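You operate a simulated robot arm through the tools that you are given. There is no shell and no other tool. Be economical: measure what you need, move in short steps, check, and stop when the job is done.

You run a simulated robot arm. Do the job below in one go: nothing can be reset, and whatever is moved stays where it is left.

Task
Bring the plate named on the pick card from the tall cabinet to the desk with the hutch; lock up.
Fine: The cabinet is locked; the card also names the drawer. Shut the drawer; leave the other plates.

It is judged by the outcome, as a careful person would: the job done as asked, and still so three seconds after it is handed in. It fails if anything else is knocked over, pushed out of place, dropped, spilled or broken.

Robot
A 7-joint arm with a two-finger parallel gripper on a trunk, on a base that drives. Base frame: it is fixed to the floor where the robot stands at the start and does not move with it; the origin is under the middle of the robot, x ahead of it, y to its left, z up. Lengths are in m, angles in degrees, forces in N, time in s.
With the tool pointing down near the work surface it reaches from about 0.34 to 0.78 m from the robot's upright axis, wherever it stands. Its first joint turns from -166.0 to 166.0 degrees. Places, roughly: lock handle [0.7, 0, 1.3]; top drawer [0.8, 0.1, 1.1]; top of the desk with hutch [0.1, 1.1, 0.8]; upper drawer [0.8, 0.1, 0.8]. Payload 3.91 kg.
Tool frame: the origin (TCP) lies between the finger pads and is the grasp point; the fingertips stand 0.03 m ahead of it; z points along the fingers, y is the line along which they close. Largest opening 0.11 m; finger width 0.02, thickness 0.01; the body of the gripper, 0.048 by 0.112 m, starts 0.055 m behind the TCP.
Orientation is that of the tool frame in the base frame, as [roll, pitch, yaw] about the fixed x, y, z axes, in that order (R = Rz(yaw) Ry(pitch) Rx(roll)). With the fingers straight down and closing along the base's y, the tool's x points along the base's -x, its y along +y and its z along -z.

Tools
- The arm moves only by the tool play_rows. Its argument "steps" is a list of rows, each a list of 7 numbers: the shift along the tool's x, y, z in mm, then the turn, a rotation vector about the tool's x, y, z in degrees, then the closure in counts, from 0 (fully open) to 255 (shut). In form: [[tx, ty, tz, ax, ay, az, jaw], ...]. A call has 1 to 20 rows; each row is the pose to reach, as a shift and turn from the pose commanded when the call began, along the tool's axes at that moment. A row lasts 0.2 s, in which the tool goes at most 0.05 m and 8.6 degrees; a call with a longer step from one row to the next is refused whole, and so is a gripper value outside its range. A pose out of reach is approached as far as the arm can. The call stops where the force on the tool passes 80 N (or 10 N more than at its start, if that is more) or the arm is blocked; 0.2 s more then pass. Each finger travels about 0.153 m/s and halts on what it meets, pressing with about 21 N; the grip force reading is that of the motor and also rises with nothing between the fingers. The clock runs only during rows and for 0.2 s after the last one: add rows that repeat a pose to give the fingers time. The reply holds the time, the measured pose of the TCP, the force on the tool along the base axes, the opening and the grip force, in the units named above and with some noise, with the torque about the TCP (base axes, N m) and any sound that the robot's microphone picked up.
- Cameras (640 x 400 px; columns grow to the right, rows downward): "scene" is now at [0.0053, 0.1775, 1.6029]; the picture's right is [0.31, -0.95, 0.00], its down [-0.59, -0.20, -0.78] and it looks along [0.74, 0.25, -0.63] (base axes); focal length 250 px, centre (320, 200). "wrist" rides on the gripper at [0.077, 0.007, -0.115] in the tool frame; the picture's right is [-0.09, 1.00, 0.00], its down [-0.80, -0.07, -0.59] and it looks along [-0.59, -0.05, 0.80] (tool axes); focal length 270 px, centre (320, 200). There is no depth. A picture from a camera that has moved, and an enlarged one, comes with that camera's place and axes in the base frame and with its lens.
- snapshot(camera): a new picture of that camera. The clock stands still meanwhile.
- slide_trunk(by): slides the trunk up (or, below 0, down) by that many m; the arm and the scene camera ride with it, the base frame stays. It gives what a move gives, with no picture.
- base_move(legs): drives the robot by 1 to 6 legs, each [ahead, turn to the left] in m and degrees, along the robot's own axes; the way and the turn of a leg run together, so that a leg with both is an arc; at most 1.5 m and 180 degrees a leg. The arm and the cameras ride along, it lands a little off, and it stops where it bumps. It gives what a move gives.
- turn_head(pan, tilt): turns the head with the scene camera to pan (to the left, within 155 degrees either way) and tilt (down, from -29 to 69), counted from straight ahead of the robot. It gives what a move gives.
- close_up(camera, box): a new picture of the part [left, top, right, bottom] of that camera's present view, enlarged. The clock stands still meanwhile.
- close_job(): hands the job in; it is judged then, once.

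Work in short steps. Places have to be worked out from the pictures, the camera data and where the tool is seen: move nearer, look again, correct. Check each grasp and each placing, and mend what went wrong. You have 120 turns and 90 pictures in all, those below and enlarged ones among them. Open the gripper and draw the arm clear of the work before you hand the job in, unless the task says otherwise; then end with one line.

The tools are called after "Call:" as name(argument=value, ...) on one line, values as JSON. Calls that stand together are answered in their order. play_rows: Moves the arm, as the interface text tells. Its arguments: {"type":"object","properties":{"steps":{"type":"array","items":{"type":"array","items":{"type":"number"}}}},"required":["steps"]} The other tools are called the same way: slide_trunk (by) slides the trunk up or down; base_move (legs) drives the base; turn_head (pan, tilt) turns the head that bears the scene camera; snapshot (camera) takes a picture; close_up (camera, box) takes an enlarged picture of a part of a camera's view; close_job () hands the job in.

At the start:

```text
time: 0.0
ee_pos: [0.3882, 0.1386, 1.4447]
tcp_rot: [-180.0, 0.0, 180.0]
wrist_force: [0.4, 1.0, -0.7]
ft_torque: [0.01, 0.03, 0.02]
width: 0.11
grip_force: 0.1
trunk travel left (down, up): [-0.575, 0.035]
robot x, y, heading: [0.0001, 0.0013, -0.1]
head pan, tilt: [18.3, 38.7]
```

scene: 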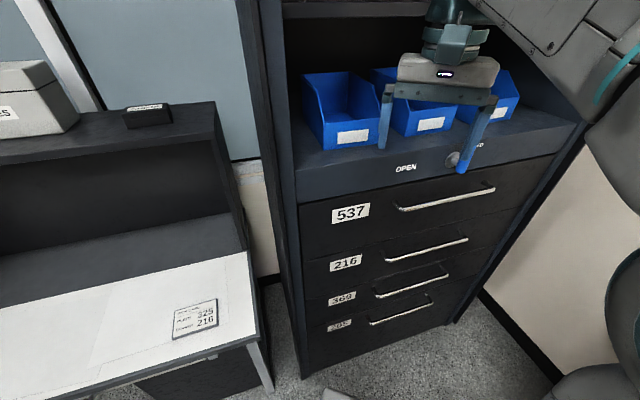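
wrist: 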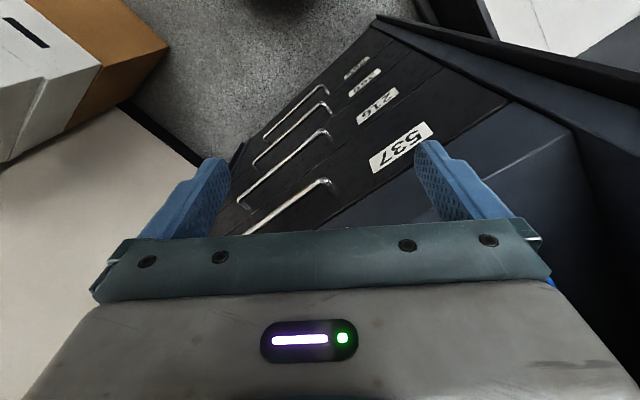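

I'll read the card on the desk and look closely at the lock area.

Call:
close_up(camera="scene", box=[150, 280, 240, 350])

Call:
close_up(camera="scene", box=[370, 120, 530, 220])

Call:
close_up(camera="scene", box=[0, 50, 240, 200])

```text
5.71 times, centred on (195, 315) of scene
camera zoom: at [0.0053, 0.1775, 1.6029], right [0.31, -0.95, 0.0], down [-0.59, -0.2, -0.78], along [0.74, 0.25, -0.63], focal length 1432 px, centre (1034, -457)
```

zoom: 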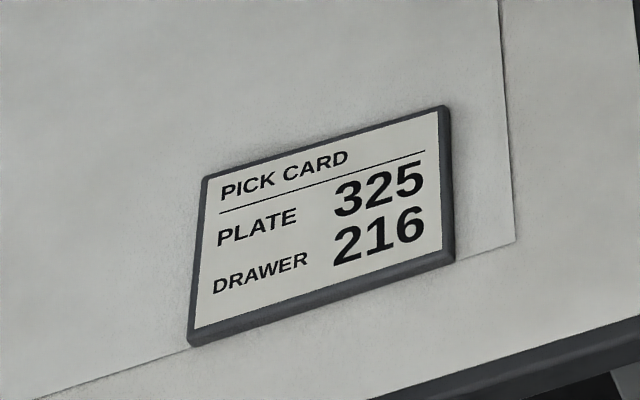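

```text
4.00 times, centred on (450, 170) of scene
camera zoom: at [0.0053, 0.1775, 1.6029], right [0.31, -0.95, 0.0], down [-0.59, -0.2, -0.78], along [0.74, 0.25, -0.63], focal length 1002 px, centre (-200, 320)
```

zoom: 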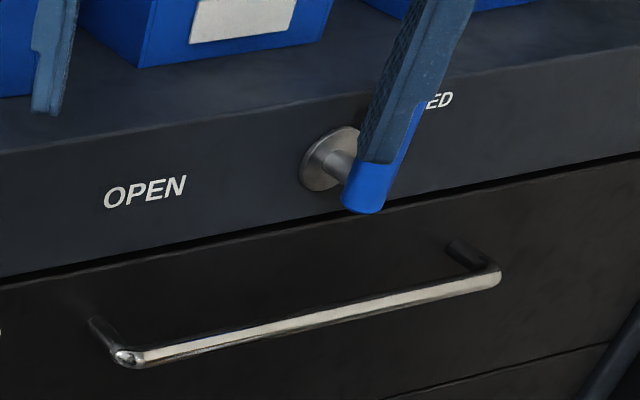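

```text
2.67 times, centred on (120, 125) of scene
camera zoom: at [0.0053, 0.1775, 1.6029], right [0.31, -0.95, 0.0], down [-0.59, -0.2, -0.78], along [0.74, 0.25, -0.63], focal length 668 px, centre (853, 400)
```

zoom: 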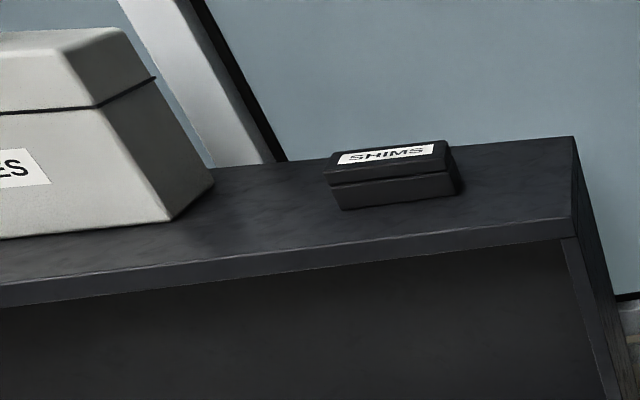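

The card says plate 325, drawer 216 (second drawer). The cabinet front looks turned about 43°. I'll look around before moving.

Call:
turn_head(pan=-30, tilt=45)

Call:
snapshot(camera="scene")

Call:
turn_head(pan=75, tilt=35)

Call:
snapshot(camera="scene")

Call:
turn_head(pan=-75, tilt=50)

Call:
snapshot(camera="scene")

```text
time: 1.2
ee_pos: [0.3871, 0.1389, 1.4451]
tcp_rot: [179.9, 0.0, 180.0]
wrist_force: [1.0, 1.0, -0.6]
ft_torque: [0.01, 0.0, -0.03]
width: 0.1102
grip_force: 0.1
trunk travel left (down, up): [-0.575, 0.035]
robot x, y, heading: [-0.0019, -0.0018, 0.2]
head pan, tilt: [-30.0, 45.0]
```

```text
84 pictures are left
camera scene: at [-0.0057, 0.1099, 1.5938], right [-0.5, -0.87, 0.0], down [-0.61, 0.35, -0.71], along [0.61, -0.35, -0.71], focal length 250 px, centre (320, 200)
```

scene: 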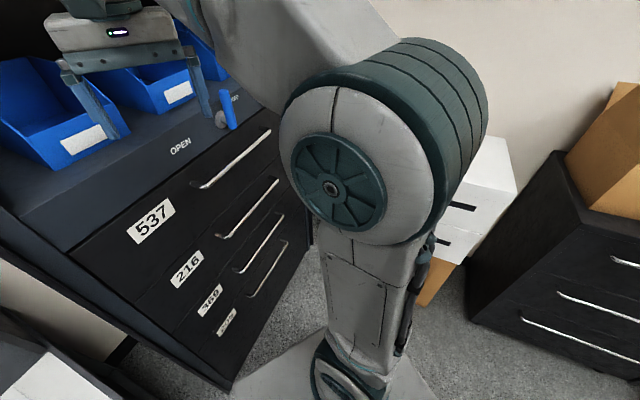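

```text
time: 3.0
ee_pos: [0.3876, 0.1378, 1.4442]
tcp_rot: [180.0, 0.0, -180.0]
wrist_force: [0.5, 0.1, -0.2]
ft_torque: [-0.03, -0.02, 0.0]
width: 0.11
grip_force: 0.1
trunk travel left (down, up): [-0.575, 0.035]
robot x, y, heading: [-0.0028, 0.0001, -0.1]
head pan, tilt: [75.0, 35.0]
```

```text
83 pictures are left
camera scene: at [-0.0533, 0.2355, 1.6086], right [0.97, -0.26, 0.0], down [-0.15, -0.55, -0.82], along [0.21, 0.79, -0.57], focal length 250 px, centre (320, 200)
```

scene: 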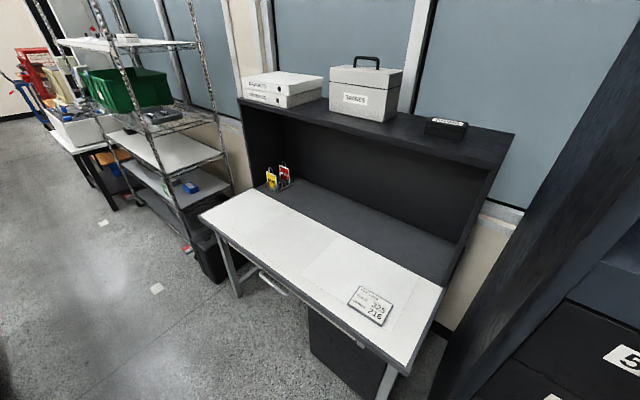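

```text
time: 5.3
ee_pos: [0.3875, 0.1393, 1.4442]
tcp_rot: [-179.9, -0.1, 179.9]
wrist_force: [-0.8, -0.3, 0.5]
ft_torque: [0.05, 0.0, 0.0]
width: 0.1099
grip_force: 0.2
trunk travel left (down, up): [-0.575, 0.035]
robot x, y, heading: [0.0022, -0.0006, 0.0]
head pan, tilt: [-75.0, 50.0]
```

```text
82 pictures are left
camera scene: at [-0.0562, 0.0761, 1.5869], right [-0.97, -0.26, 0.0], down [-0.2, 0.74, -0.64], along [0.17, -0.62, -0.77], focal length 250 px, centre (320, 200)
```

scene: 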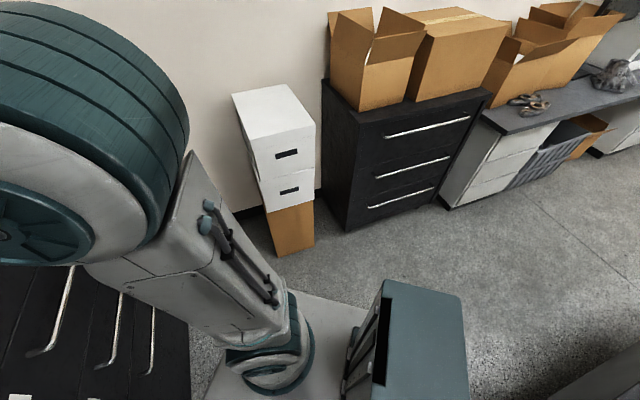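

Triangulating the lock: about (0.70, 0.03, 1.25), with the cabinet front turned about 33°. I'll drive to a spot squarely in front of it, at about (0.06, -0.25), heading 33°.

Call:
base_move(legs=[[0, -76], [0.26, 0]])

Call:
base_move(legs=[[0, 109]])

Call:
turn_head(pan=0, tilt=45)

Call:
snapshot(camera="scene")

Call:
snapshot(camera="wrist")

```text
time: 10.6
ee_pos: [0.2636, -0.6035, 1.4442]
tcp_rot: [-180.0, 0.1, 101.5]
wrist_force: [-0.6, -0.8, 0.6]
ft_torque: [-0.01, -0.02, 0.01]
width: 0.1101
grip_force: 0.1
trunk travel left (down, up): [-0.575, 0.035]
robot x, y, heading: [0.0491, -0.2513, -78.5]
head pan, tilt: [-75.0, 50.0]
```

```text
time: 15.6
ee_pos: [0.3036, 0.0732, 1.4448]
tcp_rot: [179.9, 0.0, -147.7]
wrist_force: [-0.6, -0.8, 0.4]
ft_torque: [-0.02, 0.0, -0.03]
width: 0.1104
grip_force: 0.1
trunk travel left (down, up): [-0.575, 0.035]
robot x, y, heading: [0.0475, -0.2486, 32.3]
head pan, tilt: [-75.0, 50.0]
```

```text
time: 17.1
ee_pos: [0.3039, 0.0734, 1.4447]
tcp_rot: [180.0, 0.0, -147.6]
wrist_force: [1.0, -0.1, -0.2]
ft_torque: [0.02, 0.01, -0.02]
width: 0.1099
grip_force: 0.1
trunk travel left (down, up): [-0.575, 0.035]
robot x, y, heading: [0.05, -0.2536, 32.1]
head pan, tilt: [0.0, 45.0]
```

```text
81 pictures are left
camera scene: at [-0.0255, -0.1213, 1.5938], right [0.53, -0.84, 0.0], down [-0.6, -0.38, -0.71], along [0.6, 0.38, -0.71], focal length 250 px, centre (320, 200)
```

scene: 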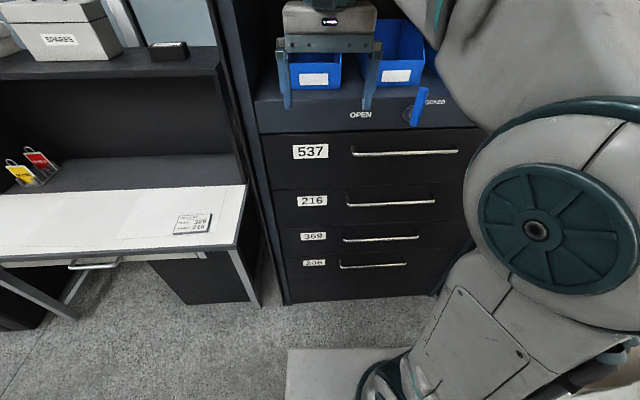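

```text
80 pictures are left
camera wrist: at [0.2351, 0.0375, 1.5584], right [-0.46, 0.89, 0.0], down [0.71, 0.37, 0.59], along [0.53, 0.27, -0.8], focal length 270 px, centre (320, 200)
```

wrist: 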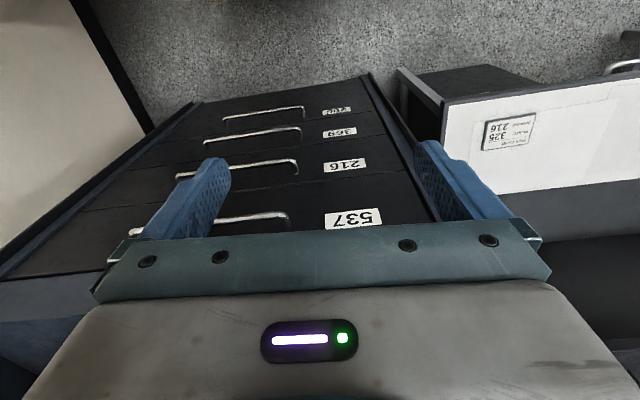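

The cabinet is now square in front of me. I'll zoom in on the lock and drawer fronts.

Call:
close_up(camera="scene", box=[340, 70, 468, 150])

Call:
close_up(camera="scene", box=[260, 110, 500, 310])

```text
5.00 times, centred on (404, 110) of scene
camera zoom: at [-0.0255, -0.1213, 1.5938], right [0.53, -0.84, 0.0], down [-0.6, -0.38, -0.71], along [0.6, 0.38, -0.71], focal length 1253 px, centre (-100, 650)
```

zoom: 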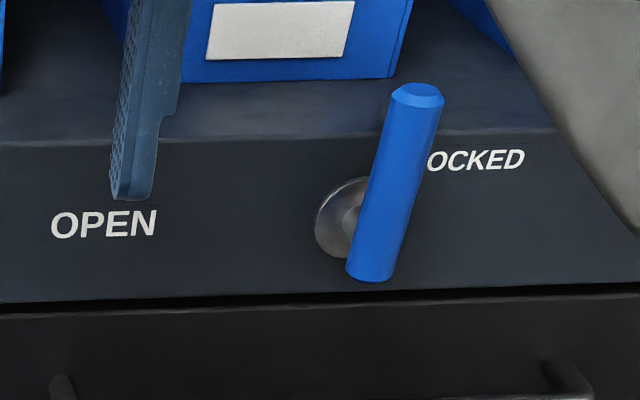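

```text
2.00 times, centred on (380, 210) of scene
camera zoom: at [-0.0255, -0.1213, 1.5938], right [0.53, -0.84, 0.0], down [-0.6, -0.38, -0.71], along [0.6, 0.38, -0.71], focal length 501 px, centre (200, 180)
```

zoom: 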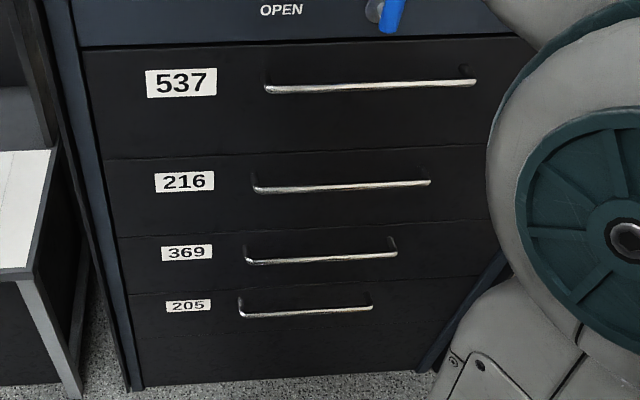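

The lever is a vertical blue bar in front of the disc. I'll turn the tool to point horizontally at the cabinet and move toward the lock, stopping about 0.2 m short to look.

Call:
play_rows(steps=[[-9, -21, 8, 0, -7.5, 0, 0], [-18, -42, 16, 0, -15, 0, 0], [-27, -63, 24, 0, -22.5, 0, 0], [-36, -84, 32, 0, -30, 0, 0], [-45, -105, 40, 0, -37.5, 0, 0], [-54, -126, 48, 0, -45, 0, 0], [-63, -147, 56, 0, -52.5, 0, 0], [-72, -168, 64, 0, -60, 0, 0], [-81, -189, 72, 0, -67.5, 0, 0], [-90, -210, 80, 0, -75, 0, 0], [-99, -231, 88, 0, -82.5, 0, 0], [-108, -252, 96, 0, -90, 0, 0], [-108, -252, 96, 0, -90, 0, 0]])

Call:
snapshot(camera="wrist")

Call:
snapshot(camera="scene")

```text
time: 19.9
ee_pos: [0.5287, -0.0829, 1.3493]
tcp_rot: [-19.1, 89.9, 13.3]
wrist_force: [0.6, 0.0, 0.7]
ft_torque: [-0.01, -0.02, 0.01]
width: 0.1099
grip_force: 0.1
trunk travel left (down, up): [-0.575, 0.035]
robot x, y, heading: [0.0528, -0.2506, 32.6]
head pan, tilt: [0.0, 45.0]
```

```text
77 pictures are left
camera wrist: at [0.4279, -0.1389, 1.2711], right [-0.53, 0.84, 0.09], down [-0.46, -0.38, 0.8], along [0.71, 0.39, 0.59], focal length 270 px, centre (320, 200)
```

wrist: 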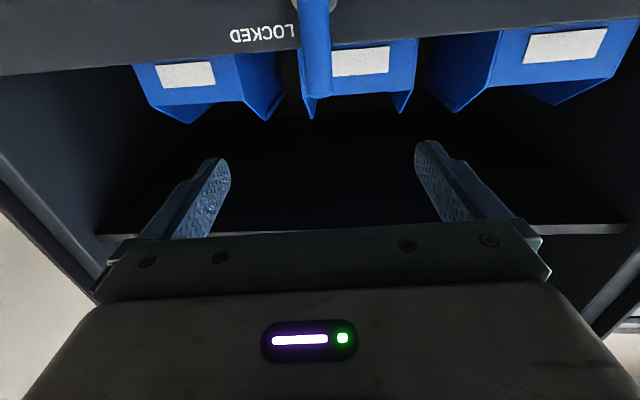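

```text
76 pictures are left
camera scene: at [-0.0257, -0.1215, 1.5938], right [0.54, -0.84, 0.0], down [-0.6, -0.38, -0.71], along [0.6, 0.38, -0.71], focal length 250 px, centre (320, 200)
```

scene: 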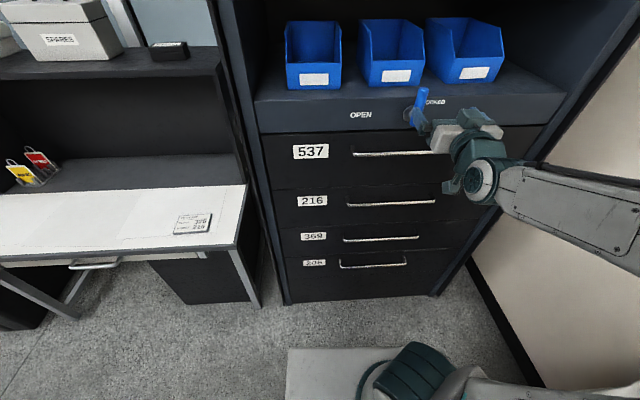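

Wrist picture is upside-down (image-down = world up), with the bar top near z 1.345. I'll lower the tool by 0.1 m to see the pivot.

Call:
play_rows(steps=[[30, 0, 0, 0, 0, 0, 0], [60, 0, 0, 0, 0, 0, 0], [90, 0, 0, 0, 0, 0, 0], [90, 0, 0, 0, 0, 0, 0]])

Call:
snapshot(camera="wrist")

Call:
close_up(camera="scene", box=[340, 70, 468, 150])

```text
time: 20.9
ee_pos: [0.5275, -0.0816, 1.2584]
tcp_rot: [-159.3, 90.0, -126.8]
wrist_force: [0.6, -0.5, 0.1]
ft_torque: [-0.02, -0.02, -0.01]
width: 0.1102
grip_force: 0.1
trunk travel left (down, up): [-0.575, 0.035]
robot x, y, heading: [0.0499, -0.2492, 32.4]
head pan, tilt: [0.0, 45.0]
```

```text
75 pictures are left
camera wrist: at [0.427, -0.139, 1.1804], right [-0.53, 0.84, 0.09], down [-0.46, -0.38, 0.8], along [0.71, 0.39, 0.59], focal length 270 px, centre (320, 200)
```

wrist: 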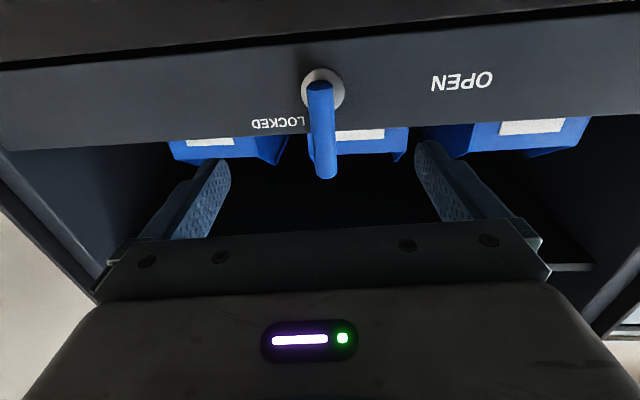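

```text
5.00 times, centred on (404, 110) of scene
camera zoom: at [-0.0256, -0.1218, 1.5938], right [0.54, -0.84, 0.0], down [-0.6, -0.38, -0.71], along [0.6, 0.38, -0.71], focal length 1253 px, centre (-100, 650)
```

zoom: 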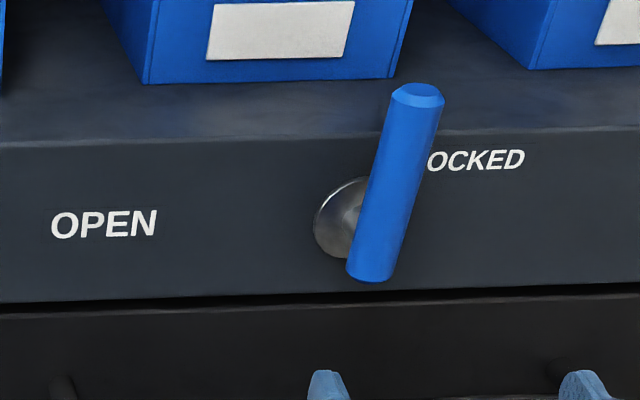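

Geometry: pivot lateral ≈ 0.357, z ≈ 1.262; the bar runs to z 1.35 and stands about 0.05 m off the panel. I'll raise the tool, advance so the open fingers straddle the bar, and check.

Call:
play_rows(steps=[[-35, 0, 0, 0, 0, 0, 0], [-67, 0, 0, 0, 0, 0, 0], [-67, 0, 40, 0, 0, 0, 0], [-67, 0, 80, 0, 0, 0, 0], [-67, 0, 120, 0, 0, 0, 0], [-67, 0, 150, 0, 0, 0, 0], [-67, 0, 150, 0, 0, 0, 0]])

Call:
snapshot(camera="wrist")

Call:
close_up(camera="scene", box=[340, 70, 468, 150])

```text
time: 22.5
ee_pos: [0.6559, -0.0019, 1.3255]
tcp_rot: [37.2, 89.9, 69.5]
wrist_force: [-0.1, 0.0, 0.8]
ft_torque: [-0.01, -0.01, 0.04]
width: 0.1101
grip_force: 0.1
trunk travel left (down, up): [-0.575, 0.035]
robot x, y, heading: [0.051, -0.2522, 32.5]
head pan, tilt: [0.0, 45.0]
```

```text
73 pictures are left
camera wrist: at [0.5561, -0.0575, 1.2472], right [-0.53, 0.84, 0.09], down [-0.46, -0.38, 0.8], along [0.71, 0.39, 0.59], focal length 270 px, centre (320, 200)
```

wrist: 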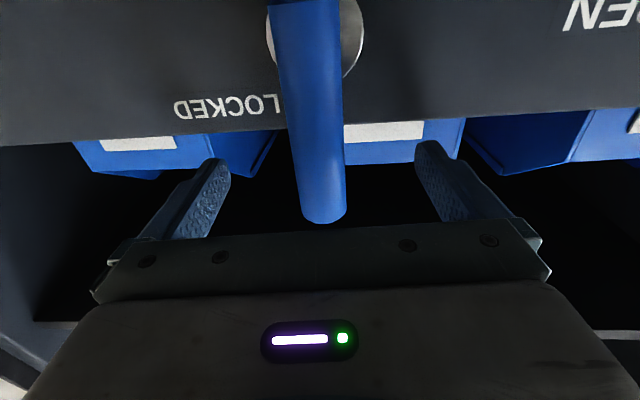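

```text
5.00 times, centred on (404, 110) of scene
camera zoom: at [-0.0257, -0.1215, 1.5938], right [0.54, -0.84, 0.0], down [-0.6, -0.38, -0.71], along [0.6, 0.38, -0.71], focal length 1253 px, centre (-100, 650)
```

zoom: 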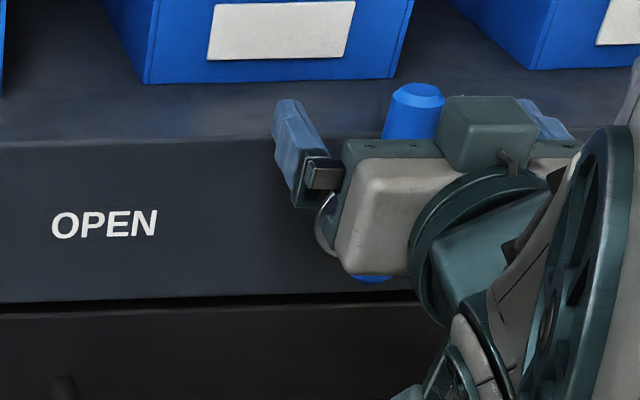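

Bar is centred between the fingers, vertical, about 1 cm ahead of the TCP. I'll advance 8 mm and close loosely around it.

Call:
play_rows(steps=[[0, 0, 8, 0, 0, 0, 0], [0, 0, 8, 0, 0, 0, 90], [0, 0, 8, 0, 0, 0, 178], [0, 0, 8, 0, 0, 0, 178], [0, 0, 8, 0, 0, 0, 178]])

Call:
snapshot(camera="wrist")

```text
time: 23.7
ee_pos: [0.6631, 0.0025, 1.3261]
tcp_rot: [100.8, 89.9, 133.2]
wrist_force: [-0.5, 0.5, 0.1]
ft_torque: [-0.01, 0.0, -0.01]
width: 0.0332
grip_force: 0.0
trunk travel left (down, up): [-0.575, 0.035]
robot x, y, heading: [0.0516, -0.2514, 32.2]
head pan, tilt: [0.0, 45.0]
```

```text
71 pictures are left
camera wrist: at [0.563, -0.0533, 1.2485], right [-0.53, 0.84, 0.09], down [-0.46, -0.38, 0.8], along [0.71, 0.39, 0.59], focal length 270 px, centre (320, 200)
```

wrist: 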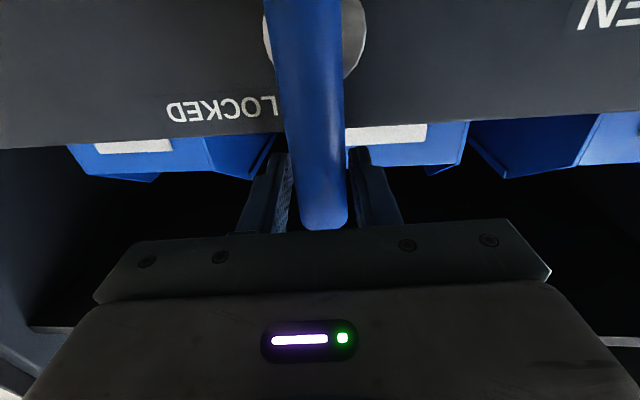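

Loosely captured. I'll swing it along the arc to the left (OPEN), first half.

Call:
play_rows(steps=[[0.6, 8.8, 0, 0, 0, -8, 178], [2.4, 17.4, 0, 0, 0, -16, 178], [5.4, 25.6, 0, 0, 0, -24, 178], [9.6, 33.4, 0, 0, 0, -32, 178], [14.7, 40.5, 0, 0, 0, -40, 178], [20.8, 46.8, 0, 0, 0, -48, 178]])

Call:
snapshot(camera="wrist")

```text
time: 25.1
ee_pos: [0.6386, 0.041, 1.3035]
tcp_rot: [-90.0, 41.8, -57.6]
wrist_force: [0.6, -0.7, 1.4]
ft_torque: [0.01, 0.0, 0.01]
width: 0.0336
grip_force: 0.3
trunk travel left (down, up): [-0.575, 0.035]
robot x, y, heading: [0.0474, -0.2517, 32.3]
head pan, tilt: [0.0, 45.0]
```

```text
70 pictures are left
camera wrist: at [0.5696, -0.065, 1.2466], right [-0.39, 0.62, -0.68], down [-0.8, 0.15, 0.59], along [0.46, 0.77, 0.43], focal length 270 px, centre (320, 200)
```

wrist: 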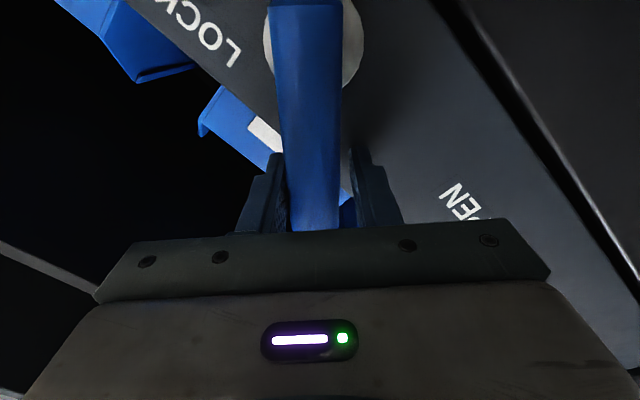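

The lever follows with almost no force. Continue the arc the same way for the remaining ~46°.

Call:
play_rows(steps=[[0.6, 8.8, 0, 0, 0, -8, 178], [2.4, 17.4, 0, 0, 0, -16, 178], [5.4, 25.6, 0, 0, 0, -24, 178], [9.6, 33.4, 0, 0, 0, -32, 178], [14.7, 40.5, 0, 0, 0, -40, 178], [19.2, 45.2, 0, 0, 0, -46, 178]])

Call:
snapshot(camera="wrist")

```text
time: 26.5
ee_pos: [0.6295, 0.056, 1.2589]
tcp_rot: [-89.8, -4.1, -57.7]
wrist_force: [-4.1, -3.4, 2.2]
ft_torque: [0.16, -0.13, 0.02]
width: 0.0341
grip_force: 0.8
trunk travel left (down, up): [-0.575, 0.035]
robot x, y, heading: [0.048, -0.2489, 32.6]
head pan, tilt: [0.0, 45.0]
```

```text
69 pictures are left
camera wrist: at [0.5737, -0.0713, 1.2571], right [-0.01, 0.01, -1.0], down [-0.93, 0.36, 0.01], along [0.36, 0.93, 0.01], focal length 270 px, centre (320, 200)
```

wrist: 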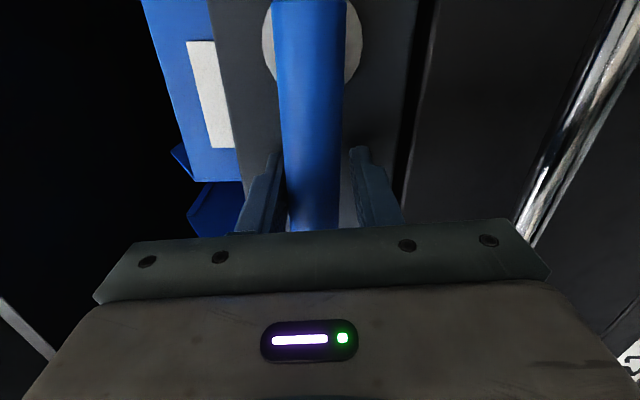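

Force has started to build, so it's likely near the stop. Nudge another 6° to make sure it is at the end.

Call:
play_rows(steps=[[0.1, 3.5, 0, 0, 0, -3, 178], [0.4, 7, 0, 0, 0, -6, 178], [0.4, 7, 0, 0, 0, -6, 178]])

```text
time: 27.3
ee_pos: [0.6292, 0.0533, 1.2545]
tcp_rot: [-89.7, -10.0, -57.7]
wrist_force: [3.2, -4.2, 22.4]
ft_torque: [0.25, 0.32, 0.17]
width: 0.0437
grip_force: 11.0
trunk travel left (down, up): [-0.575, 0.035]
robot x, y, heading: [0.048, -0.2503, 32.2]
head pan, tilt: [0.0, 45.0]
```

At its stop (22 N). Ease off, open part-way, and back out; keep fingers closing vertically, which suits the drawer handle.

Call:
play_rows(steps=[[0.2, -5, 0, 0, 0, 5, 178], [0.2, -6, 0, 0, 0, 8, 110], [0.2, -6, 0, 0, 0, 10, 110], [0, -6, -40, 0, 0, 10, 110], [0, -6, -80, 0, 0, 10, 110], [0, -6, -120, 0, 0, 10, 110], [0, -6, -160, 0, 0, 10, 60], [0, -6, -160, 0, 0, 10, 60]])

Call:
close_up(camera="scene", box=[260, 60, 500, 210])

Call:
snapshot(camera="wrist")

```text
time: 29.1
ee_pos: [0.5084, -0.0272, 1.2639]
tcp_rot: [-90.0, 0.0, -57.6]
wrist_force: [-0.3, 0.0, -0.8]
ft_torque: [0.02, -0.03, -0.02]
width: 0.0838
grip_force: 0.1
out of reach, approached as far as the arm can: row 7, 8
trunk travel left (down, up): [-0.575, 0.035]
robot x, y, heading: [0.0555, -0.2509, 32.3]
head pan, tilt: [0.0, 45.0]
```

```text
2.67 times, centred on (380, 135) of scene
camera zoom: at [-0.0257, -0.1214, 1.5937], right [0.54, -0.84, 0.0], down [-0.6, -0.38, -0.71], along [0.6, 0.38, -0.71], focal length 668 px, centre (160, 373)
```

zoom: 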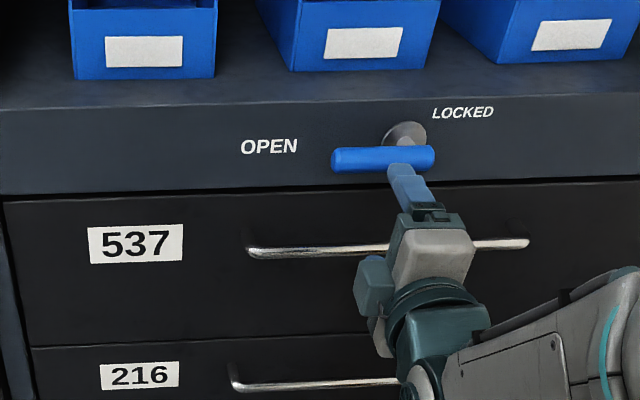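

```text
67 pictures are left
camera wrist: at [0.4529, -0.152, 1.2566], right [-0.05, 0.07, -1.0], down [-0.93, 0.36, 0.07], along [0.36, 0.93, 0.05], focal length 270 px, centre (320, 200)
```

wrist: 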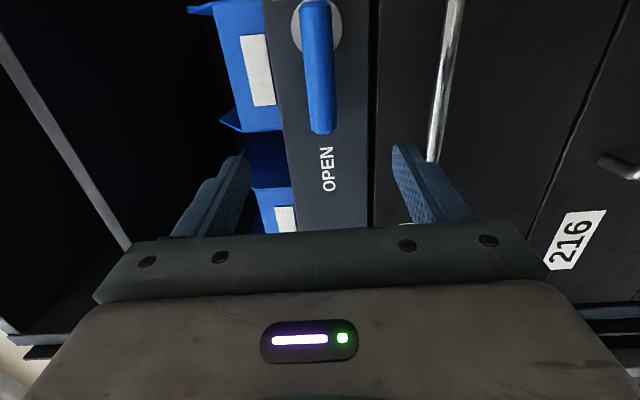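

Lever is at OPEN. Drawer 216's handle works out to z ≈ 0.918, lateral centre ≈ 0.36. I'll lower the trunk 0.34 m and look.

Call:
slide_trunk(by=-0.34)

Call:
snapshot(camera="wrist")

Call:
snapshot(camera="scene")

```text
time: 32.4
ee_pos: [0.5087, -0.0249, 0.9234]
tcp_rot: [-90.0, 0.1, -57.6]
wrist_force: [0.1, 0.5, -0.1]
ft_torque: [-0.02, -0.05, 0.0]
width: 0.084
grip_force: 0.0
trunk travel left (down, up): [-0.235, 0.375]
robot x, y, heading: [0.0489, -0.2523, 32.4]
head pan, tilt: [0.0, 45.0]
```

```text
66 pictures are left
camera wrist: at [0.4533, -0.1518, 0.9167], right [-0.05, 0.07, -1.0], down [-0.93, 0.36, 0.07], along [0.36, 0.93, 0.05], focal length 270 px, centre (320, 200)
```

wrist: 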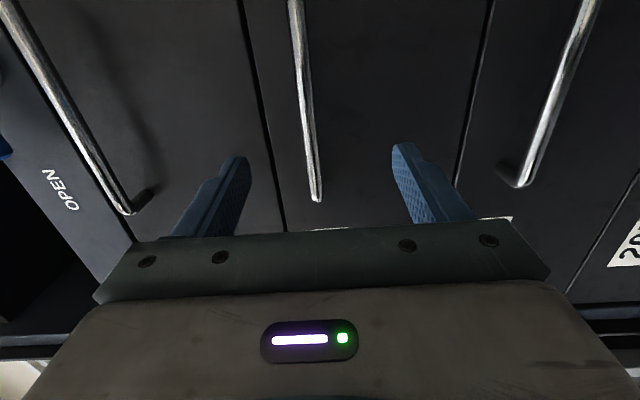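

```text
65 pictures are left
camera scene: at [-0.0255, -0.1214, 1.2538], right [0.54, -0.84, 0.0], down [-0.6, -0.38, -0.71], along [0.6, 0.38, -0.71], focal length 250 px, centre (320, 200)
```

scene: 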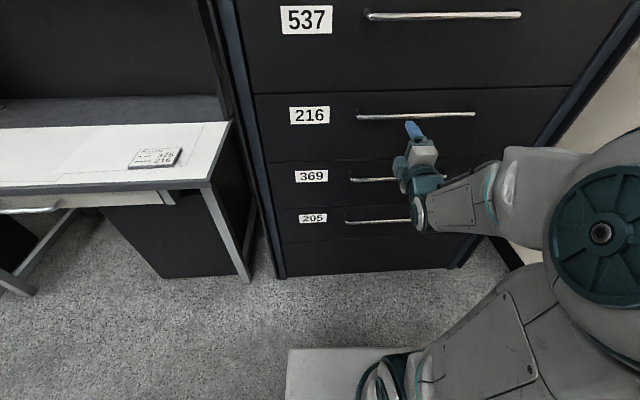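

Wrist view puts the handle at z ≈ 0.937, about 0.16 m ahead. I'll shift right toward its centre, up 13 mm, and advance.

Call:
play_rows(steps=[[30, -7, 20, 0, 0, 0, 60], [60, -13, 40, 0, 0, 0, 60], [60, -13, 80, 0, 0, 0, 60], [60, -13, 115, 0, 0, 0, 60], [60, -13, 135, 0, 0, 0, 60], [60, -13, 135, 0, 0, 0, 60]])

Call:
snapshot(camera="wrist")

```text
time: 33.8
ee_pos: [0.6553, -0.0042, 0.9371]
tcp_rot: [-90.1, 0.0, -57.6]
wrist_force: [-0.2, 0.0, 0.9]
ft_torque: [-0.02, 0.02, 0.06]
width: 0.0841
grip_force: 0.2
trunk travel left (down, up): [-0.235, 0.375]
robot x, y, heading: [0.0494, -0.2486, 32.6]
head pan, tilt: [0.0, 45.0]
```

```text
64 pictures are left
camera wrist: at [0.5999, -0.1305, 0.9299], right [-0.05, 0.07, -1.0], down [-0.93, 0.36, 0.07], along [0.36, 0.93, 0.05], focal length 270 px, centre (320, 200)
```

wrist: 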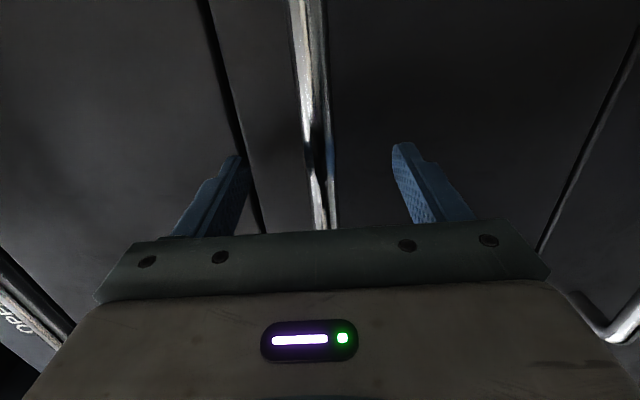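

Handle is centred between the fingers. Advance 15 mm more and close.

Call:
play_rows(steps=[[0, 0, 15, 0, 0, 0, 60], [0, 0, 15, 0, 0, 0, 160], [0, 0, 15, 0, 0, 0, 255], [0, 0, 15, 0, 0, 0, 255], [0, 0, 15, 0, 0, 0, 255]])

Call:
snapshot(camera="wrist")

```text
time: 35.0
ee_pos: [0.6669, 0.0044, 0.936]
tcp_rot: [-90.2, 0.0, -57.7]
wrist_force: [-14.3, -8.1, -17.3]
ft_torque: [0.07, -0.18, -0.15]
width: 0.0157
grip_force: 45.3
trunk travel left (down, up): [-0.235, 0.375]
robot x, y, heading: [0.0481, -0.2506, 32.3]
head pan, tilt: [0.0, 45.0]
```

```text
63 pictures are left
camera wrist: at [0.6114, -0.1232, 0.9289], right [-0.05, 0.07, -1.0], down [-0.93, 0.36, 0.07], along [0.36, 0.93, 0.05], focal length 270 px, centre (320, 200)
```

wrist: 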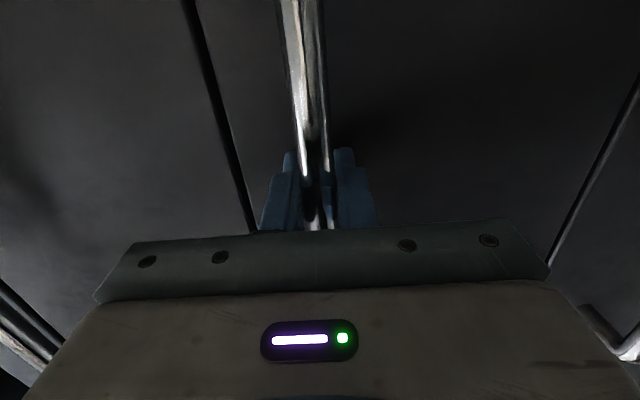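

Handle gripped (width 16 mm). Pull by arm 50 mm as a test.

Call:
play_rows(steps=[[0, 0, -5, 0, 0, 0, 255], [0, 0, -20, 0, 0, 0, 255], [0, 0, -40, 0, 0, 0, 255], [0, 0, -60, 0, 0, 0, 255], [0, 0, -60, 0, 0, 0, 255]])

Call:
snapshot(camera="scene")

```text
time: 36.2
ee_pos: [0.6197, -0.0318, 0.9364]
tcp_rot: [-89.9, 0.1, -58.0]
wrist_force: [12.5, -19.2, -13.1]
ft_torque: [-0.14, -0.24, -0.93]
width: 0.0156
grip_force: 44.8
trunk travel left (down, up): [-0.235, 0.375]
robot x, y, heading: [0.0546, -0.2496, 32.1]
head pan, tilt: [0.0, 45.0]
```

```text
62 pictures are left
camera scene: at [-0.0226, -0.1231, 1.2542], right [0.53, -0.85, 0.0], down [-0.6, -0.38, -0.71], along [0.6, 0.38, -0.71], focal length 250 px, centre (320, 200)
```

scene: 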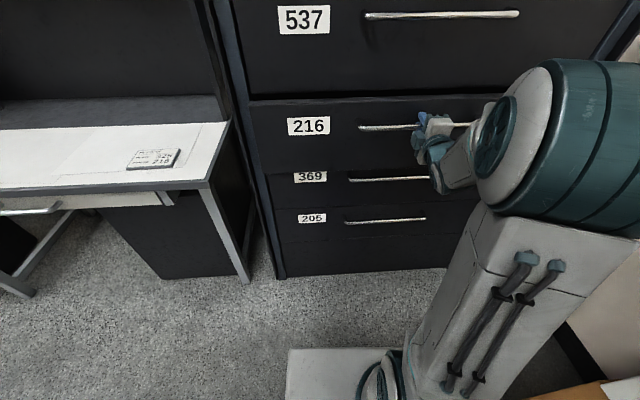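

The drawer moved, but along ~37° rather than 32°, building lateral load. I'll relieve that and continue pulling along 37°.

Call:
play_rows(steps=[[5, 0, 0, 0, -1, 0, 255], [7, 0, -25, 0, -2, 0, 255], [10, 0, -50, 0, -3, 0, 255], [12, 0, -75, 0, -4, 0, 255], [14, 0, -95, 0, -4, 0, 255], [14, 0, -95, 0, -4, 0, 255]])

Call:
snapshot(camera="scene")

```text
time: 37.6
ee_pos: [0.5399, -0.0863, 0.936]
tcp_rot: [-90.2, -0.2, -53.3]
wrist_force: [-12.2, 13.1, -11.1]
ft_torque: [0.26, 0.0, 1.14]
width: 0.0158
grip_force: 44.9
trunk travel left (down, up): [-0.235, 0.375]
robot x, y, heading: [0.051, -0.2542, 32.5]
head pan, tilt: [0.0, 45.0]
```

```text
61 pictures are left
camera scene: at [-0.0265, -0.1201, 1.2535], right [0.54, -0.84, 0.0], down [-0.6, -0.38, -0.71], along [0.6, 0.38, -0.71], focal length 250 px, centre (320, 200)
```

scene: 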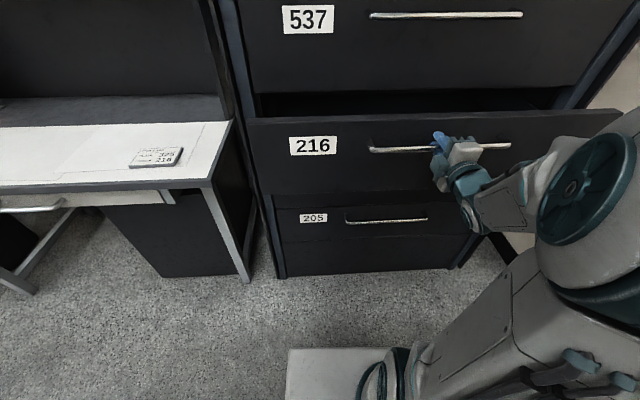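

True direction is about 34.5°. Relax the lateral load, then drive the base back ~0.17 m while holding the handle.

Call:
play_rows(steps=[[-2, 0, 0, 0, 1, 0, 255], [-4, 0, 0, 0, 2, 0, 255], [-4, 0, 0, 0, 2, 0, 255]])

Call:
base_move(legs=[[-0.17, 0]])

Call:
snapshot(camera="scene")

```text
time: 38.4
ee_pos: [0.5412, -0.087, 0.9355]
tcp_rot: [-90.2, -0.1, -55.7]
wrist_force: [-6.1, 8.6, -17.1]
ft_torque: [0.09, -0.19, 0.44]
width: 0.0158
grip_force: 45.4
trunk travel left (down, up): [-0.235, 0.375]
robot x, y, heading: [0.0513, -0.2492, 32.4]
head pan, tilt: [0.0, 45.0]
```

```text
time: 39.9
ee_pos: [0.4014, -0.1857, 0.9359]
tcp_rot: [-90.1, 0.3, -56.1]
wrist_force: [28.3, -34.6, -11.1]
ft_torque: [-0.32, -0.32, 0.44]
width: 0.0159
grip_force: 45.2
trunk travel left (down, up): [-0.235, 0.375]
robot x, y, heading: [-0.0947, -0.3429, 31.9]
head pan, tilt: [0.0, 45.0]
```

```text
60 pictures are left
camera scene: at [-0.1664, -0.2163, 1.2545], right [0.53, -0.85, 0.0], down [-0.6, -0.37, -0.71], along [0.6, 0.38, -0.71], focal length 250 px, centre (320, 200)
```

scene: 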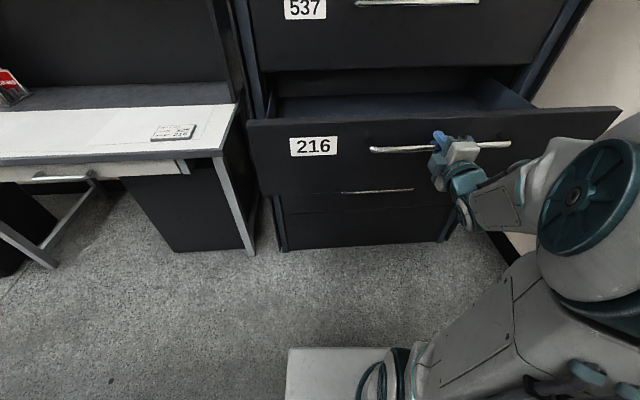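

Drawer open ~0.33 m. Release the handle, drive back 0.1 m, raise the trunk and look inside.

Call:
play_rows(steps=[[0, 0, 0, 0, 0, 0, 150], [0, 0, 0, 0, 0, 0, 60], [0, 0, 0, 0, 0, 0, 60], [0, 0, 0, 0, 0, 0, 60]])

Call:
base_move(legs=[[-0.1, 0]])

Call:
slide_trunk(by=0.34)

Call:
turn_head(pan=0, tilt=50)

Call:
snapshot(camera="scene")

```text
time: 40.9
ee_pos: [0.3975, -0.1831, 0.9375]
tcp_rot: [-90.0, 0.2, -56.2]
wrist_force: [0.7, -0.2, 0.8]
ft_torque: [0.01, 0.02, 0.0]
width: 0.0844
grip_force: 0.0
trunk travel left (down, up): [-0.235, 0.375]
robot x, y, heading: [-0.0957, -0.3419, 31.9]
head pan, tilt: [0.0, 45.0]
```

```text
time: 42.0
ee_pos: [0.3124, -0.2343, 0.9373]
tcp_rot: [-90.0, 0.1, -56.1]
wrist_force: [-0.6, -0.7, 0.7]
ft_torque: [-0.03, 0.04, 0.0]
width: 0.0841
grip_force: 0.0
trunk travel left (down, up): [-0.235, 0.375]
robot x, y, heading: [-0.1813, -0.3957, 32.0]
head pan, tilt: [0.0, 45.0]
```

```text
time: 45.4
ee_pos: [0.3121, -0.2348, 1.2769]
tcp_rot: [-90.0, 0.1, -56.1]
wrist_force: [0.1, 0.8, -1.1]
ft_torque: [-0.02, -0.02, 0.04]
width: 0.0842
grip_force: 0.1
trunk travel left (down, up): [-0.575, 0.035]
robot x, y, heading: [-0.1803, -0.3924, 32.2]
head pan, tilt: [0.0, 45.0]
```

```text
time: 46.0
ee_pos: [0.3127, -0.2359, 1.2778]
tcp_rot: [-90.0, 0.1, -56.1]
wrist_force: [0.5, -0.9, -0.4]
ft_torque: [-0.02, 0.01, -0.01]
width: 0.0842
grip_force: 0.0
trunk travel left (down, up): [-0.575, 0.035]
robot x, y, heading: [-0.1776, -0.3961, 32.0]
head pan, tilt: [0.0, 50.0]
```

```text
59 pictures are left
camera scene: at [-0.2586, -0.2676, 1.5869], right [0.53, -0.85, 0.0], down [-0.65, -0.41, -0.64], along [0.55, 0.34, -0.77], focal length 250 px, centre (320, 200)
```

scene: 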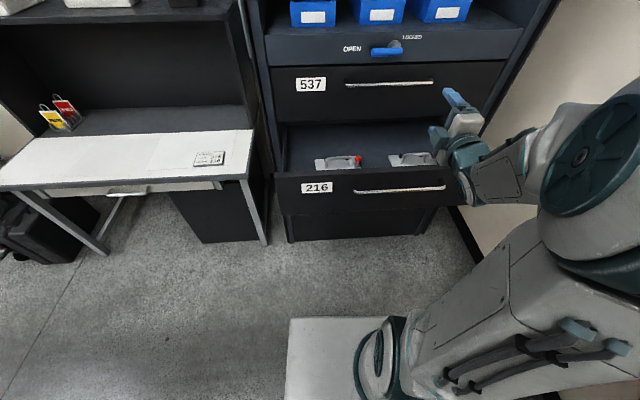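

Call:
close_up(camera="scene", box=[270, 110, 460, 210])

```text
3.37 times, centred on (365, 160) of scene
camera zoom: at [-0.2586, -0.2676, 1.5869], right [0.53, -0.85, 0.0], down [-0.65, -0.41, -0.64], along [0.55, 0.34, -0.77], focal length 844 px, centre (168, 335)
```

zoom: 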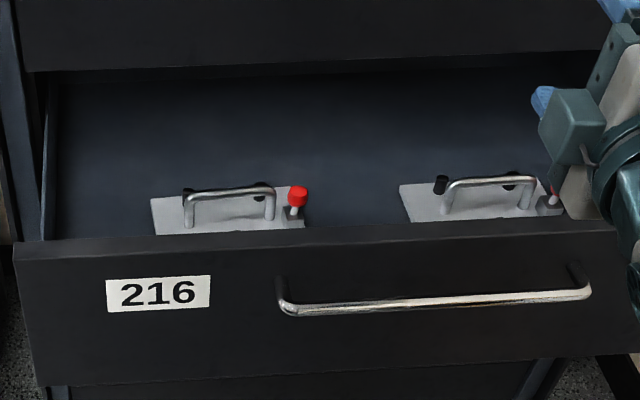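

Two plates with handles are visible; numbers not readable yet. I'll point the tool down above the open drawer and look with the wrist camera.

Call:
play_rows(steps=[[0, 0, 15, -7.5, 0, 0, 60], [0, 0, 30, -15, 0, 0, 60], [0, 0, 45, -22.5, 0, 0, 60], [0, 0, 60, -30, 0, 0, 60], [0, 0, 75, -37.5, 0, 0, 60], [0, 0, 90, -45, 0, 0, 60], [0, 0, 105, -52.5, 0, 0, 60], [0, 0, 120, -60, 0, 0, 60], [0, 0, 135, -67.5, 0, 0, 60], [0, 0, 150, -75, 0, 0, 60], [0, 0, 165, -82.5, 0, 0, 60], [0, 0, 180, -90, 0, 0, 60], [0, 0, 180, -90, 0, 0, 60]])

Call:
snapshot(camera="wrist")

Call:
snapshot(camera="scene")

```text
time: 48.8
ee_pos: [0.461, -0.135, 1.275]
tcp_rot: [179.9, 0.0, -56.1]
wrist_force: [0.0, 1.2, -0.8]
ft_torque: [-0.03, -0.01, 0.0]
width: 0.084
grip_force: 0.1
trunk travel left (down, up): [-0.575, 0.035]
robot x, y, heading: [-0.1802, -0.3966, 32.2]
head pan, tilt: [0.0, 50.0]
```

```text
57 pictures are left
camera wrist: at [0.4993, -0.2024, 1.39], right [-0.88, -0.48, 0.0], down [-0.39, 0.7, 0.59], along [-0.29, 0.52, -0.8], focal length 270 px, centre (320, 200)
```

wrist: 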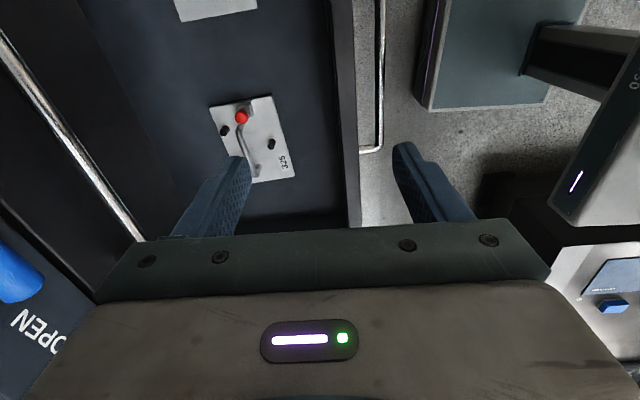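

```text
56 pictures are left
camera scene: at [-0.2596, -0.2677, 1.5868], right [0.53, -0.85, 0.0], down [-0.65, -0.41, -0.64], along [0.55, 0.34, -0.77], focal length 250 px, centre (320, 200)
```

scene: 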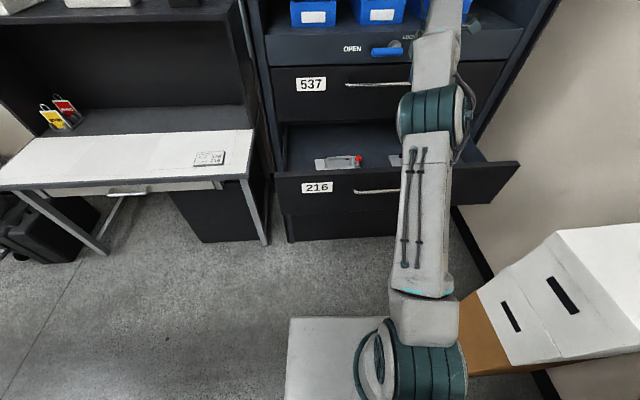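

Call:
close_up(camera="wrist", box=[180, 70, 340, 210])

Call:
close_up(camera="wrist", box=[0, 0, 640, 240])

```text
2.86 times, centred on (260, 140) of wrist
camera zoom: at [0.4993, -0.2024, 1.39], right [-0.88, -0.48, 0.0], down [-0.39, 0.7, 0.59], along [-0.29, 0.52, -0.8], focal length 772 px, centre (491, 371)
```

zoom: 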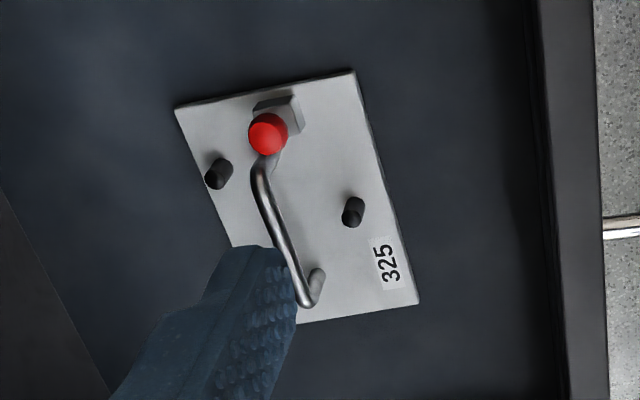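

```text
1.00 times, centred on (320, 120) of wrist (not enlarged: the box is as wide or as high as the picture)
camera zoom: at [0.4993, -0.2024, 1.39], right [-0.88, -0.48, 0.0], down [-0.39, 0.7, 0.59], along [-0.29, 0.52, -0.8], focal length 270 px, centre (320, 280)
```

zoom: 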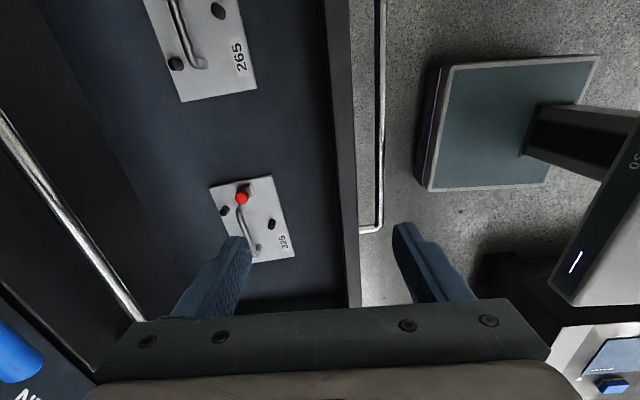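

The left plate is 325; the other is 265. The handle bar is at about (0.51, 0.11, 0.86), 0.86 m from my axis, so I must drive closer. First I'll check clearance between my base and the drawer.

Call:
turn_head(pan=-10, tilt=69)

Call:
snapshot(camera="scene")

```text
time: 49.6
ee_pos: [0.4634, -0.1341, 1.2759]
tcp_rot: [-180.0, 0.0, -56.1]
wrist_force: [0.5, 0.2, -0.7]
ft_torque: [-0.02, 0.04, 0.0]
width: 0.0842
grip_force: 0.1
trunk travel left (down, up): [-0.575, 0.035]
robot x, y, heading: [-0.1785, -0.3909, 31.9]
head pan, tilt: [-10.0, 68.8]
```

```text
53 pictures are left
camera scene: at [-0.2718, -0.2874, 1.565], right [0.37, -0.93, 0.0], down [-0.86, -0.35, -0.36], along [0.34, 0.14, -0.93], focal length 250 px, centre (320, 200)
```

scene: 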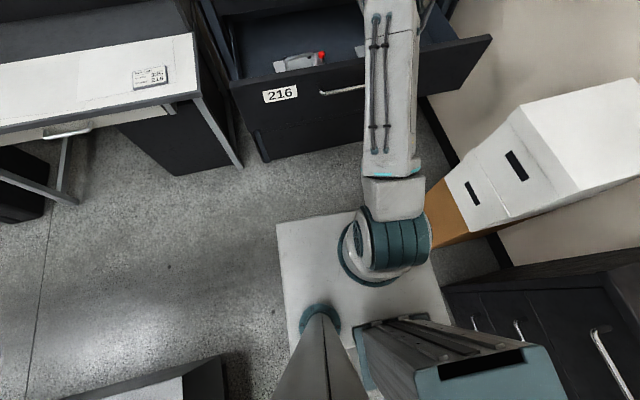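

The deck front edge is close to the arm's base, so I can drive in. First shift the tool left so it'll be over the plate and clear of the lock lever, then drive ahead 0.2 m.

Call:
play_rows(steps=[[-36, 4, 0, 0, 0, -1, 60], [-72, 8, 0, 0, 0, -2, 60], [-108, 12, 0, 0, 0, -3, 60], [-144, 16, 0, 0, 0, -3, 60], [-180, 22, 0, 0, 0, -3, 60], [-180, 22, 0, 0, 0, -3, 60]])

Call:
base_move(legs=[[0.2, 0]])

Call:
turn_head(pan=0, tilt=55)

Call:
snapshot(camera="scene")

Call:
snapshot(camera="wrist")

```text
time: 51.0
ee_pos: [0.3445, 0.0011, 1.2769]
tcp_rot: [180.0, 0.1, -53.2]
wrist_force: [-0.7, -1.1, -0.2]
ft_torque: [-0.01, 0.03, 0.02]
width: 0.0843
grip_force: 0.0
trunk travel left (down, up): [-0.575, 0.035]
robot x, y, heading: [-0.1806, -0.3943, 32.0]
head pan, tilt: [-10.0, 68.8]
```

```text
time: 52.6
ee_pos: [0.5153, 0.1032, 1.2757]
tcp_rot: [179.9, 0.0, -53.4]
wrist_force: [0.1, -0.3, -0.8]
ft_torque: [0.01, 0.0, -0.01]
width: 0.0842
grip_force: 0.0
trunk travel left (down, up): [-0.575, 0.035]
robot x, y, heading: [-0.0132, -0.2949, 31.6]
head pan, tilt: [-10.0, 68.8]
```

```text
time: 53.4
ee_pos: [0.5129, 0.1026, 1.2769]
tcp_rot: [-179.9, 0.1, -53.4]
wrist_force: [0.4, 0.4, 0.0]
ft_torque: [0.02, 0.01, 0.02]
width: 0.0841
grip_force: 0.1
trunk travel left (down, up): [-0.575, 0.035]
robot x, y, heading: [-0.0104, -0.2834, 31.7]
head pan, tilt: [0.0, 55.0]
```

```text
52 pictures are left
camera scene: at [-0.0935, -0.1651, 1.5803], right [0.53, -0.85, 0.0], down [-0.7, -0.43, -0.57], along [0.49, 0.3, -0.82], focal length 250 px, centre (320, 200)
```

scene: 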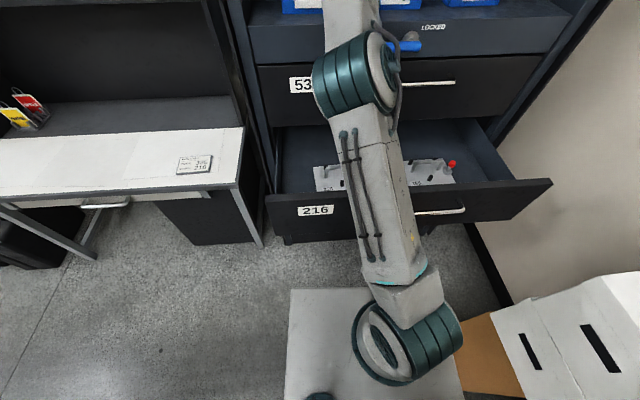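

```text
51 pictures are left
camera wrist: at [0.5546, 0.037, 1.3905], right [-0.85, -0.52, 0.0], down [-0.42, 0.68, 0.6], along [-0.31, 0.51, -0.8], focal length 270 px, centre (320, 200)
```

wrist: 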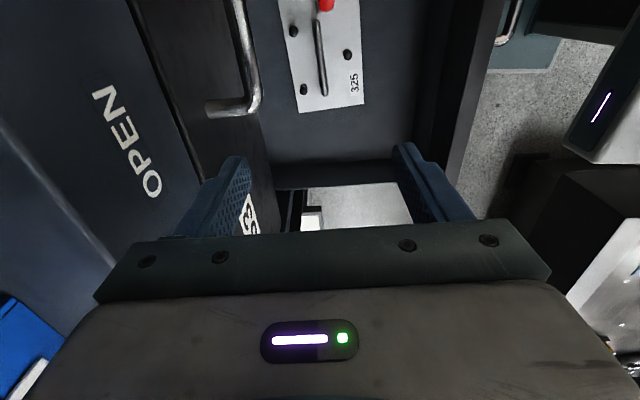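

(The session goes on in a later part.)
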